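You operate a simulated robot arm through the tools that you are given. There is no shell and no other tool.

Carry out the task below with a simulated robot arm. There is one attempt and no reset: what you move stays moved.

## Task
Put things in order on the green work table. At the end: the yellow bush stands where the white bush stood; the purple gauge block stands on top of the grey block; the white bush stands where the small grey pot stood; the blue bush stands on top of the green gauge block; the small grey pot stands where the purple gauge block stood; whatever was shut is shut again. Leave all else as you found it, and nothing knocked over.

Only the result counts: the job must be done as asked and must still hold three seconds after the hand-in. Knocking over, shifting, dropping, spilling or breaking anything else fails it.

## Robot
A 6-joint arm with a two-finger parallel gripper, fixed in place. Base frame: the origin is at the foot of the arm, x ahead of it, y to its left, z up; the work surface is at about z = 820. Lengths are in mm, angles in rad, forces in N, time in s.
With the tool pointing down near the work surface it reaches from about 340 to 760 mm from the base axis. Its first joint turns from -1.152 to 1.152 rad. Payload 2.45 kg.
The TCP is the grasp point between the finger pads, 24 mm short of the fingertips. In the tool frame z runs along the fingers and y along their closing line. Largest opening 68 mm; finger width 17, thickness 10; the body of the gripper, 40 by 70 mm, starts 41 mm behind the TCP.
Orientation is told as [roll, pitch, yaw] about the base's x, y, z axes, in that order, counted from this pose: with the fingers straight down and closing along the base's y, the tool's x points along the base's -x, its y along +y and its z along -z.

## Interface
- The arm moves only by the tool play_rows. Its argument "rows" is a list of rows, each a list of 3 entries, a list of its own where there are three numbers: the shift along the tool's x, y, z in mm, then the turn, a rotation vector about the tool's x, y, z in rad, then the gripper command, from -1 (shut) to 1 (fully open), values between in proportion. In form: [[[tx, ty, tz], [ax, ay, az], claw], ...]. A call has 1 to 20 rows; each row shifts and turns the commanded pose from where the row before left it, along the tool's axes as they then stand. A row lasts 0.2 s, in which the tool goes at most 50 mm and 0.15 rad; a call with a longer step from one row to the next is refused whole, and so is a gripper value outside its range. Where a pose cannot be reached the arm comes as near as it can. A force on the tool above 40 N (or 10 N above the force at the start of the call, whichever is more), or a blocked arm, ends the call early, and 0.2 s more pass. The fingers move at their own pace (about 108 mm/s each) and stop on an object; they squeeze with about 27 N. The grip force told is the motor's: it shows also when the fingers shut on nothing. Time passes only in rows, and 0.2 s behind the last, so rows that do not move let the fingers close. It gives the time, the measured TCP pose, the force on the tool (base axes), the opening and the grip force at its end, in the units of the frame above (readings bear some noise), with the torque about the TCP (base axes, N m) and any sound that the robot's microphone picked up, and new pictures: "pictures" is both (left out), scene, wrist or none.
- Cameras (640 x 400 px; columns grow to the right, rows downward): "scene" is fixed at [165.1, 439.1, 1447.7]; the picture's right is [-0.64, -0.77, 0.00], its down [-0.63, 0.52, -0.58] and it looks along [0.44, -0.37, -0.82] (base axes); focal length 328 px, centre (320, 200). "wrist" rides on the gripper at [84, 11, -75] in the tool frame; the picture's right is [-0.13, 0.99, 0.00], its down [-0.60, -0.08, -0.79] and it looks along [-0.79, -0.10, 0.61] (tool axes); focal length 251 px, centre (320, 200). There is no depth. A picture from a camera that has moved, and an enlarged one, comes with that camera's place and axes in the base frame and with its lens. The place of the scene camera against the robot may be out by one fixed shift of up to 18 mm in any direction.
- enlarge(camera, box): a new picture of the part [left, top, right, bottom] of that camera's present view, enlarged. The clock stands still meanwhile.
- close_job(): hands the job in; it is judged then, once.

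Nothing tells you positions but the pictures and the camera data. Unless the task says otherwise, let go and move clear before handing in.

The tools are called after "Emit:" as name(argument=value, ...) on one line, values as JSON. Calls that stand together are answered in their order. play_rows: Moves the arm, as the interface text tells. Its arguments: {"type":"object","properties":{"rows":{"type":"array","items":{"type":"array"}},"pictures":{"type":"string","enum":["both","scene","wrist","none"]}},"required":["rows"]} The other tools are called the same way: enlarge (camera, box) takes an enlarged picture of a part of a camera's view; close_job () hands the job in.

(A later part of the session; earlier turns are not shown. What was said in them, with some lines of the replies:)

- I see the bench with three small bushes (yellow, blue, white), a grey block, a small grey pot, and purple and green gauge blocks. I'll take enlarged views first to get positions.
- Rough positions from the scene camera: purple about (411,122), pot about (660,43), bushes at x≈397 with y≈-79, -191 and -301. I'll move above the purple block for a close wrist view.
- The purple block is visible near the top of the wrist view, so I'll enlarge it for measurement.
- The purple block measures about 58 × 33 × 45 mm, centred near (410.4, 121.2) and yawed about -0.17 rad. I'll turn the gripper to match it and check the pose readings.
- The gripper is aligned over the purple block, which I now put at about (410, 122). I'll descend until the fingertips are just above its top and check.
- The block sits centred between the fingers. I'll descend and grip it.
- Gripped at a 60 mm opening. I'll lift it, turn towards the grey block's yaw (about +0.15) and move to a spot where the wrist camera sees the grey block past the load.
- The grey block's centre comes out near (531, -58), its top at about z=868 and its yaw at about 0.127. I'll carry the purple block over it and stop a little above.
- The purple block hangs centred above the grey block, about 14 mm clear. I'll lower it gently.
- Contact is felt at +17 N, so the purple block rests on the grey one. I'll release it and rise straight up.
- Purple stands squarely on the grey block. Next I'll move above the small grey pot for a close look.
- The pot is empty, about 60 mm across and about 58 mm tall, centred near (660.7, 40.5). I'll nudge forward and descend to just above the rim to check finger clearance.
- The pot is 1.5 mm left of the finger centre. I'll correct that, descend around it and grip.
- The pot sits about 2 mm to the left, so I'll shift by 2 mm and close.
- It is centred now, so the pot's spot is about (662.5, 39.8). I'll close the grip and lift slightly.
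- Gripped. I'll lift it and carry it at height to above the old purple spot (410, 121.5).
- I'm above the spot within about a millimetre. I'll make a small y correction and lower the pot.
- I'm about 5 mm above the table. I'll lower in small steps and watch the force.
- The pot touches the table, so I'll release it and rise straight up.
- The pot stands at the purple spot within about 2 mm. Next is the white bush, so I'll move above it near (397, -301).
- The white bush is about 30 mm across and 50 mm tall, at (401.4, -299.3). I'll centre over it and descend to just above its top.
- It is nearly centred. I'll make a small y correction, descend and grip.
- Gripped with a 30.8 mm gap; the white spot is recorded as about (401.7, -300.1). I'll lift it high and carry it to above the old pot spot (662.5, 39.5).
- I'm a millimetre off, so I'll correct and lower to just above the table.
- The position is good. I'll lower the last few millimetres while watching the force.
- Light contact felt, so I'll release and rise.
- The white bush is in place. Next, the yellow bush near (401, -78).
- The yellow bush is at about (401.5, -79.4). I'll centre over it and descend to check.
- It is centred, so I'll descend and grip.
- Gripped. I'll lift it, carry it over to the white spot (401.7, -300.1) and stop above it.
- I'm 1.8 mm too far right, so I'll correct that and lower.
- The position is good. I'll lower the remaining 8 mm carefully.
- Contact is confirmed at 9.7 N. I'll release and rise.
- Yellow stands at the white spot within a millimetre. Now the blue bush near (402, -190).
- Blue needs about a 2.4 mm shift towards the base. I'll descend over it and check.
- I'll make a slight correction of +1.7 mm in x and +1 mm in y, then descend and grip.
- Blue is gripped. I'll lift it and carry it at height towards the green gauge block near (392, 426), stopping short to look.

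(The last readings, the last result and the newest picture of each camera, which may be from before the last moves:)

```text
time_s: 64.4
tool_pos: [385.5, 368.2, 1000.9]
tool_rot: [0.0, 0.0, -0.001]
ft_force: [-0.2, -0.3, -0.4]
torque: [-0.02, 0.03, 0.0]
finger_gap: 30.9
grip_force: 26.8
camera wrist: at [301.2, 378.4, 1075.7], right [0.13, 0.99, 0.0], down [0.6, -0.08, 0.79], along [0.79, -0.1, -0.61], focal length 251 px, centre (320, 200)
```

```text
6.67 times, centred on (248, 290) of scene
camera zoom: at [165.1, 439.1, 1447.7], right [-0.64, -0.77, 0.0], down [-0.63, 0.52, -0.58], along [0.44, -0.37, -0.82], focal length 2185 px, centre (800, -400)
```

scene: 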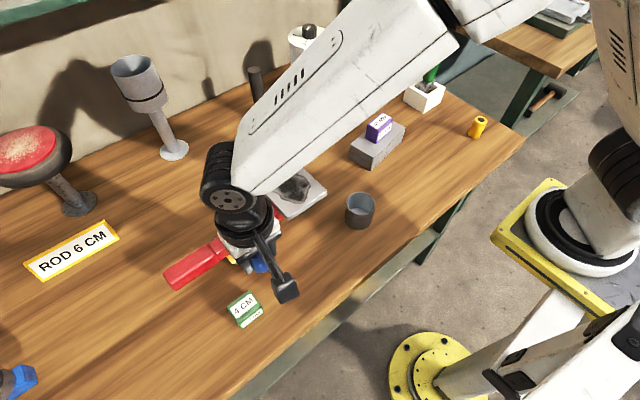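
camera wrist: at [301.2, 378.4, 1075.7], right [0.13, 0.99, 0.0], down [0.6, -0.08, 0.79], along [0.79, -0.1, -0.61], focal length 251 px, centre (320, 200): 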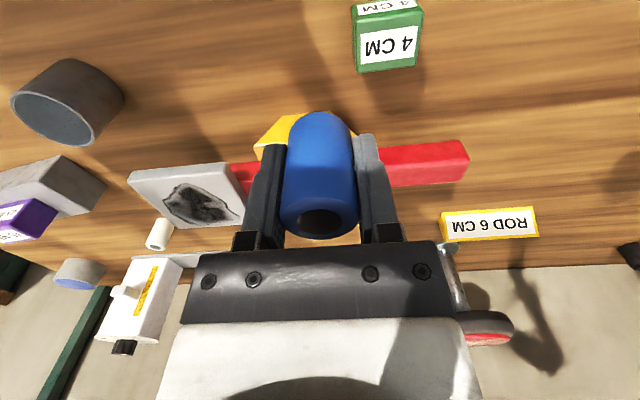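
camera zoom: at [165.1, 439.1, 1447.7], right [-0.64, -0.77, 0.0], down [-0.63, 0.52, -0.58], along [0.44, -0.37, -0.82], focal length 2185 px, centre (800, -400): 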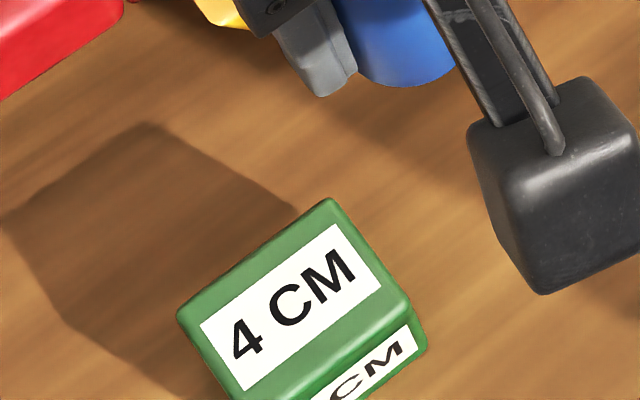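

The green block is about 48 × 38 × 40 mm with its top centre at (391, 421, 860). I'll move the blue bush above it and lower partway.

Emit:
play_rows(rows=[[[-3.1, 26.5, 0], [0, 0, 0], -1], [[-3.1, 26.5, 0], [0, 0, 0], -1], [[0, 0, 40], [0, 0, 0], -1], [[0, 0, 40], [0, 0, 0], -1], [[0, 0, 0], [0, 0, 0], -1], [[0, 0, 0], [0, 0, 0], -1]], pictures="both")

Emit:
enlarge(camera="wrist", box=[220, 20, 412, 140])

Emit:
enlarge(camera="scene", box=[200, 260, 296, 320])

```text
time_s: 65.8
tool_pos: [392.8, 421.3, 920.3]
tool_rot: [0.001, 0.0, -0.001]
ft_force: [0.5, -0.1, 0.4]
torque: [0.02, -0.04, -0.02]
finger_gap: 30.8
grip_force: 26.8
camera wrist: at [307.8, 432.7, 996.0], right [0.13, 0.99, 0.0], down [0.6, -0.08, 0.79], along [0.79, -0.1, -0.61], focal length 251 px, centre (320, 200)
```

scene: 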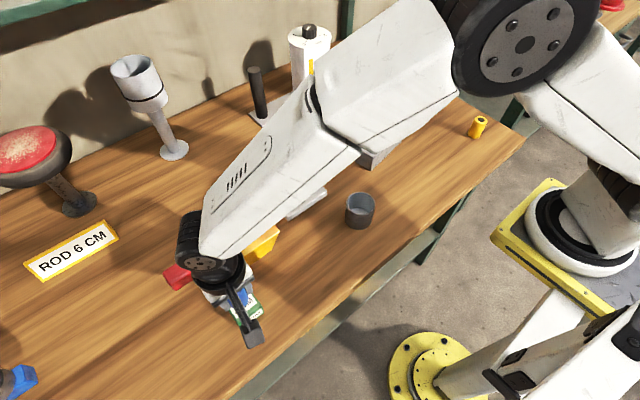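
wrist: 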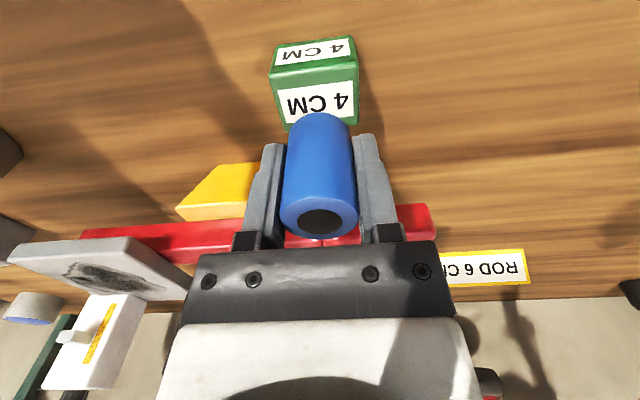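

```text
3.33 times, centred on (316, 80) of wrist
camera zoom: at [307.8, 432.7, 996.0], right [0.13, 0.99, 0.0], down [0.6, -0.08, 0.79], along [0.79, -0.1, -0.61], focal length 838 px, centre (333, 600)
```

zoom: 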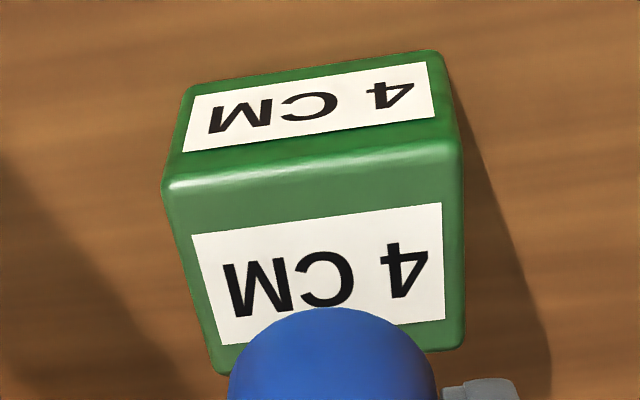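

```text
6.67 times, centred on (248, 290) of scene
camera zoom: at [165.1, 439.1, 1447.7], right [-0.64, -0.77, 0.0], down [-0.63, 0.52, -0.58], along [0.44, -0.37, -0.82], focal length 2185 px, centre (800, -400)
```

zoom: 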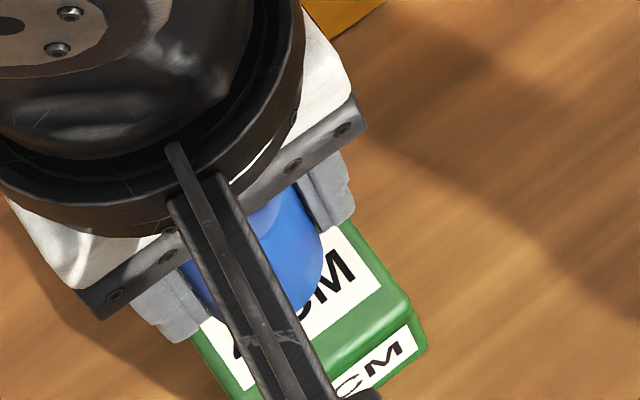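

The bush is within 2 mm of the block's centre. I'll correct and lower slowly to contact.

Emit:
play_rows(rows=[[[1.4, -0.4, 10], [0, 0, 0], -1], [[0, 0, 10], [0, 0, 0], -1], [[0, 0, 5], [0, 0, 0], -1], [[0, 0, 0], [0, 0, 0], -1], [[0, 0, 0], [0, 0, 0], -1]], pictures="both")

Emit:
enlarge(camera="wrist", box=[220, 60, 412, 180])

```text
time_s: 67.0
tool_pos: [390.5, 421.9, 895.0]
tool_rot: [-0.001, -0.001, 0.0]
ft_force: [0.2, -0.8, -0.8]
torque: [-0.04, 0.0, -0.02]
finger_gap: 31.0
grip_force: 26.4
camera wrist: at [305.6, 432.8, 970.9], right [0.13, 0.99, 0.0], down [0.6, -0.08, 0.79], along [0.79, -0.1, -0.61], focal length 251 px, centre (320, 200)
```

scene: 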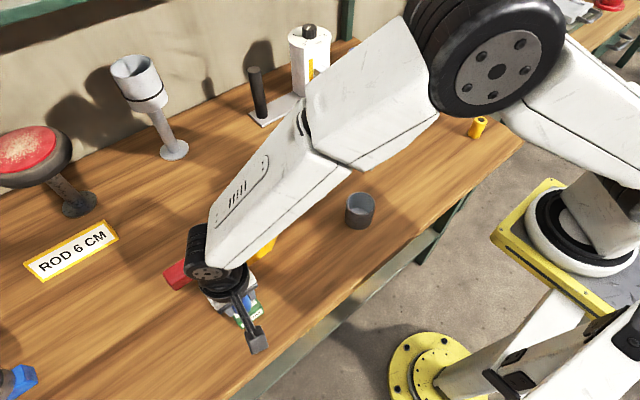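
wrist: 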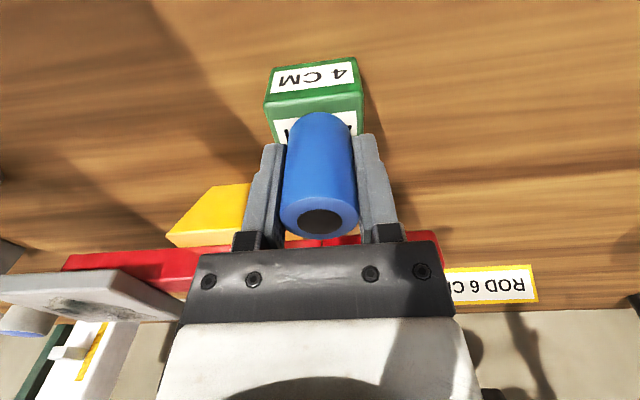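

```text
3.33 times, centred on (316, 120) of wrist
camera zoom: at [305.6, 432.8, 970.9], right [0.13, 0.99, 0.0], down [0.6, -0.08, 0.79], along [0.79, -0.1, -0.61], focal length 838 px, centre (333, 467)
```

zoom: 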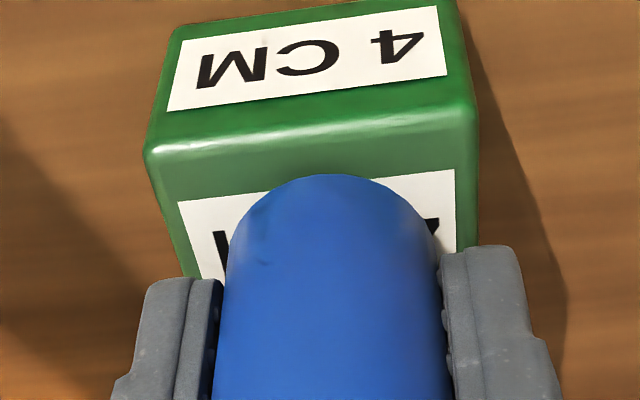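

It is well centred. I'll take the final small steps down.

Emit:
play_rows(rows=[[[-0.4, -0.6, 2], [0, 0, 0], -1], [[0, 0, 0], [0, 0, 0], -1]], pictures="none")

Emit:
play_rows(rows=[[[0, 0, 1], [0, 0, 0], -1], [[0, 0, 0], [0, 0, 0], -1]], pictures="none")

```text
time_s: 67.6
tool_pos: [390.5, 420.5, 892.3]
tool_rot: [0.0, -0.001, -0.001]
ft_force: [0.6, 0.0, -0.8]
torque: [-0.03, 0.01, -0.01]
finger_gap: 30.7
grip_force: 26.8
```

```text
time_s: 68.2
tool_pos: [391.2, 421.3, 891.7]
tool_rot: [-0.002, 0.0, 0.0]
ft_force: [-0.6, -0.9, -0.9]
torque: [0.02, 0.02, -0.02]
finger_gap: 30.7
grip_force: 27.3
```

Emit:
play_rows(rows=[[[0, 0, 0.7], [0, 0, 0], -1], [[0, 0, 0], [0, 0, 0], -1]], pictures="none")

```text
time_s: 68.8
tool_pos: [390.3, 421.6, 891.5]
tool_rot: [0.0, 0.0, 0.0]
ft_force: [0.6, -0.7, 0.4]
torque: [0.01, 0.01, -0.02]
finger_gap: 30.7
grip_force: 27.3
```

Emit:
play_rows(rows=[[[0, 0, 0.7], [0, 0, 0], -1], [[0, 0, 0], [0, 0, 0], -1]], pictures="none")

```text
time_s: 69.4
tool_pos: [390.7, 420.8, 890.5]
tool_rot: [0.001, -0.001, 0.001]
ft_force: [-0.5, -0.4, -0.5]
torque: [0.02, -0.01, 0.0]
finger_gap: 30.8
grip_force: 27.4
```

Emit:
play_rows(rows=[[[0, 0, 0.7], [0, 0, 0], -1], [[0, 0, 0], [0, 0, 0], -1]], pictures="none")

```text
time_s: 70.0
tool_pos: [389.9, 420.0, 889.4]
tool_rot: [-0.001, 0.0, 0.0]
ft_force: [-2.0, 0.5, 2.8]
torque: [0.0, 0.04, -0.02]
finger_gap: 30.9
grip_force: 26.7
```

Emit:
play_rows(rows=[[[0, 0, 0.4], [0, 0, 0], -1], [[0, 0, 0], [0, 0, 0], -1]], pictures="wrist")

Emit:
enlarge(camera="wrist", box=[220, 60, 412, 180])

```text
time_s: 70.6
tool_pos: [390.3, 421.2, 889.1]
tool_rot: [-0.001, -0.001, 0.0]
ft_force: [-1.1, -1.3, 4.0]
torque: [0.0, 0.07, 0.01]
finger_gap: 30.7
grip_force: 27.0
camera wrist: at [306.3, 431.9, 965.3], right [0.13, 0.99, 0.0], down [0.6, -0.08, 0.79], along [0.79, -0.1, -0.61], focal length 251 px, centre (320, 200)
```

wrist: 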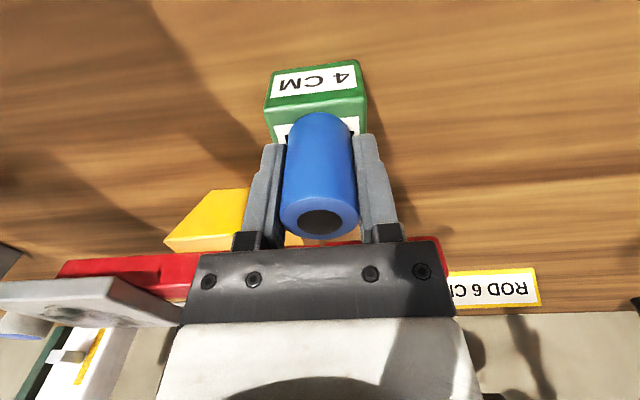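

```text
3.33 times, centred on (316, 120) of wrist
camera zoom: at [306.3, 431.9, 965.3], right [0.13, 0.99, 0.0], down [0.6, -0.08, 0.79], along [0.79, -0.1, -0.61], focal length 838 px, centre (333, 467)
```

zoom: 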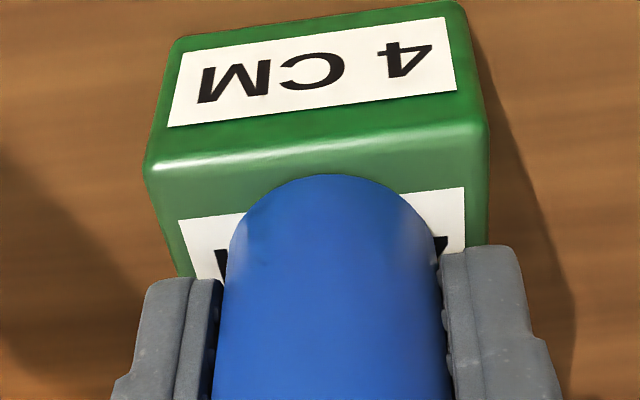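

The bush rests centred on the green block with light contact. I'll release it gently and rise straight up.

Emit:
play_rows(rows=[[[0, 0, 0], [0, 0, 0], -0.02], [[0, 0, 0], [0, 0, 0], 0.2], [[0, 0, 0], [0, 0, 0], 0.6], [[0, 0, 0], [0, 0, 0], 1], [[0, 0, 0], [0, 0, 0], 1], [[0, 0, -8], [0, 0, 0], 1], [[0, 0, -30], [0, 0, 0], 1], [[0, 0, -40], [0, 0, 0], 1], [[0, 0, -40], [0, 0, 0], 1], [[0, 0, 0], [0, 0, 0], 1], [[0, 0, 0], [0, 0, 0], 1]], pictures="both")

Emit:
enlarge(camera="wrist", box=[220, 0, 412, 120])

```text
time_s: 73.0
tool_pos: [393.1, 421.2, 1010.2]
tool_rot: [0.0, -0.001, -0.001]
ft_force: [0.4, -0.6, -0.2]
torque: [-0.02, 0.03, 0.03]
finger_gap: 68.1
grip_force: 0.1
camera wrist: at [308.8, 432.2, 1084.5], right [0.13, 0.99, 0.0], down [0.6, -0.08, 0.79], along [0.79, -0.1, -0.61], focal length 251 px, centre (320, 200)
```

scene: 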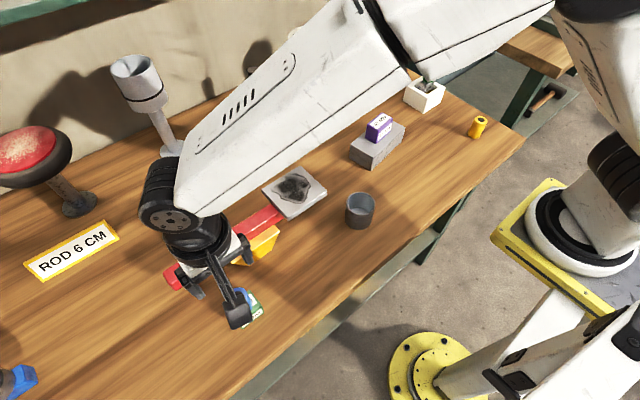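
wrist: 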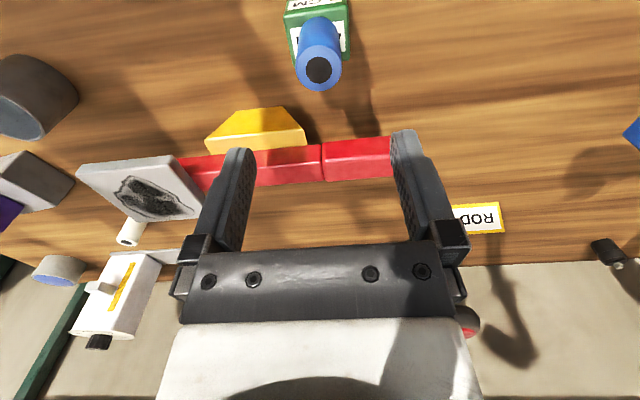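

```text
3.33 times, centred on (316, 60) of wrist
camera zoom: at [308.8, 432.2, 1084.5], right [0.13, 0.99, 0.0], down [0.6, -0.08, 0.79], along [0.79, -0.1, -0.61], focal length 838 px, centre (333, 667)
```

zoom: 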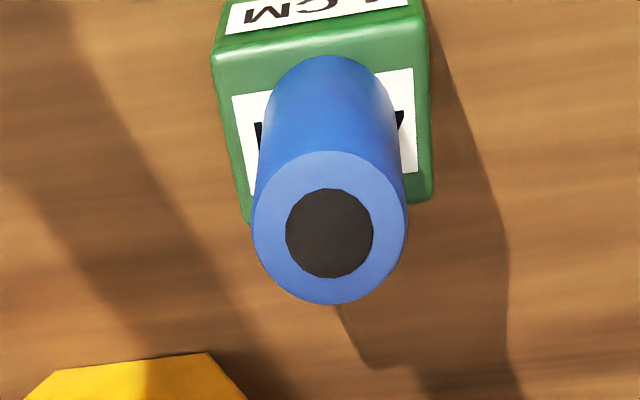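

Blue stands on the green block. I'll move the arm clear and take a final look at everything.

Emit:
play_rows(rows=[[[0, 0, -30], [0, 0, 0], 1], [[0, 0, -30], [0, 0, 0], 1], [[-4.7, -44.5, 0], [0, 0, 0], 1], [[-4.7, -44.5, 0], [0, 0, 0], 1], [[-4.7, -44.5, 0], [0, 0, 0], 1], [[-4.7, -44.5, 0], [0, 0, 0], 1], [[-4.7, -44.5, 0], [0, 0, 0], 1], [[-4.7, -44.5, 0], [0, 0, 0], 1], [[-4.7, -44.5, 0], [0, 0, 0], 1], [[-4.7, -44.5, 0], [0, 0, 0], 1], [[0, 0, 0], [0, 0, 0], 1], [[0, 0, 0], [0, 0, 0], 1]], pictures="both")

Emit:
enlarge(camera="scene", box=[160, 200, 400, 350])

Emit:
enlarge(camera="scene", box=[290, 50, 530, 200])

```text
time_s: 75.6
tool_pos: [428.9, 63.0, 1066.8]
tool_rot: [0.0, -0.001, 0.002]
ft_force: [0.4, 0.2, 0.3]
torque: [-0.01, 0.01, 0.0]
finger_gap: 68.1
grip_force: 0.1
camera wrist: at [343.6, 75.1, 1142.0], right [0.13, 0.99, 0.0], down [0.6, -0.08, 0.79], along [0.79, -0.1, -0.61], focal length 251 px, centre (320, 200)
```

scene: 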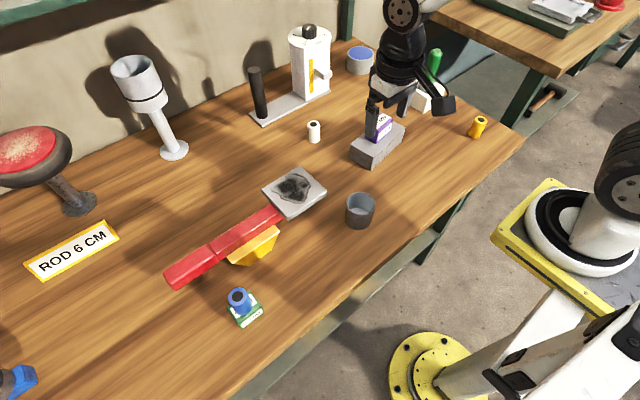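
wrist: 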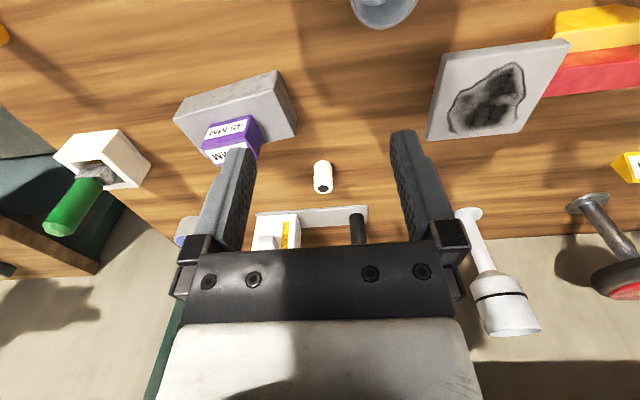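

```text
2.67 times, centred on (280, 275) of scene
camera zoom: at [165.1, 439.1, 1447.7], right [-0.64, -0.77, 0.0], down [-0.63, 0.52, -0.58], along [0.44, -0.37, -0.82], focal length 874 px, centre (427, 0)
```

zoom: 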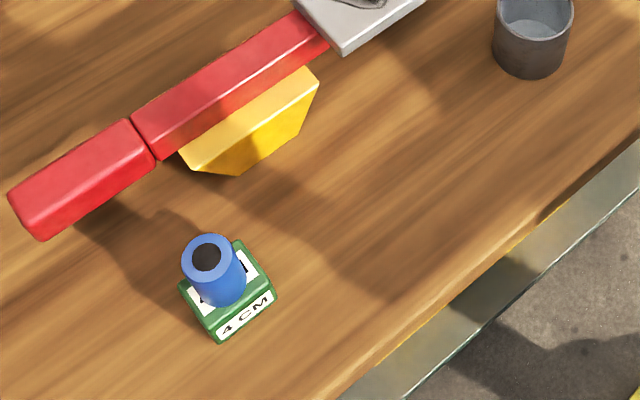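

```text
2.67 times, centred on (410, 125) of scene
camera zoom: at [165.1, 439.1, 1447.7], right [-0.64, -0.77, 0.0], down [-0.63, 0.52, -0.58], along [0.44, -0.37, -0.82], focal length 874 px, centre (80, 400)
```

zoom: 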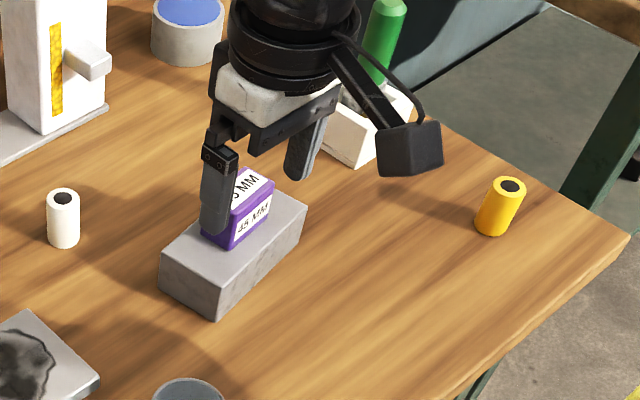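

All five moves check out in the final views:
- Yellow stands on the old white spot.
- Purple is on the grey block.
- White is where the pot stood.
- Blue is on the green block.
- The pot is where purple stood.

Nothing was opened or knocked over, and the arm is clear, so I'm handing in.

Emit:
close_job()

```text
The job is handed in.
```

All five items on the green work table were moved as asked, and I handed the job in. The final pictures showed everything upright; I have not seen a verdict from the judging.

| Item | Now stands | Estimated error |
|---|---|---|
| Purple gauge block | on top of the grey block, roughly centred | not measured after release |
| Small grey pot | where the purple gauge block stood | about 2 mm |
| White bush | where the small grey pot stood | about 1 mm |
| Yellow bush | where the white bush stood | under 1 mm |
| Blue bush | on top of the green gauge block | about 1 mm from its centre |

The errors come from noisy camera and pose readings. I opened nothing, so nothing needed shutting again. The gripper is open and empty, and the arm is back near its starting pose, well above the table.
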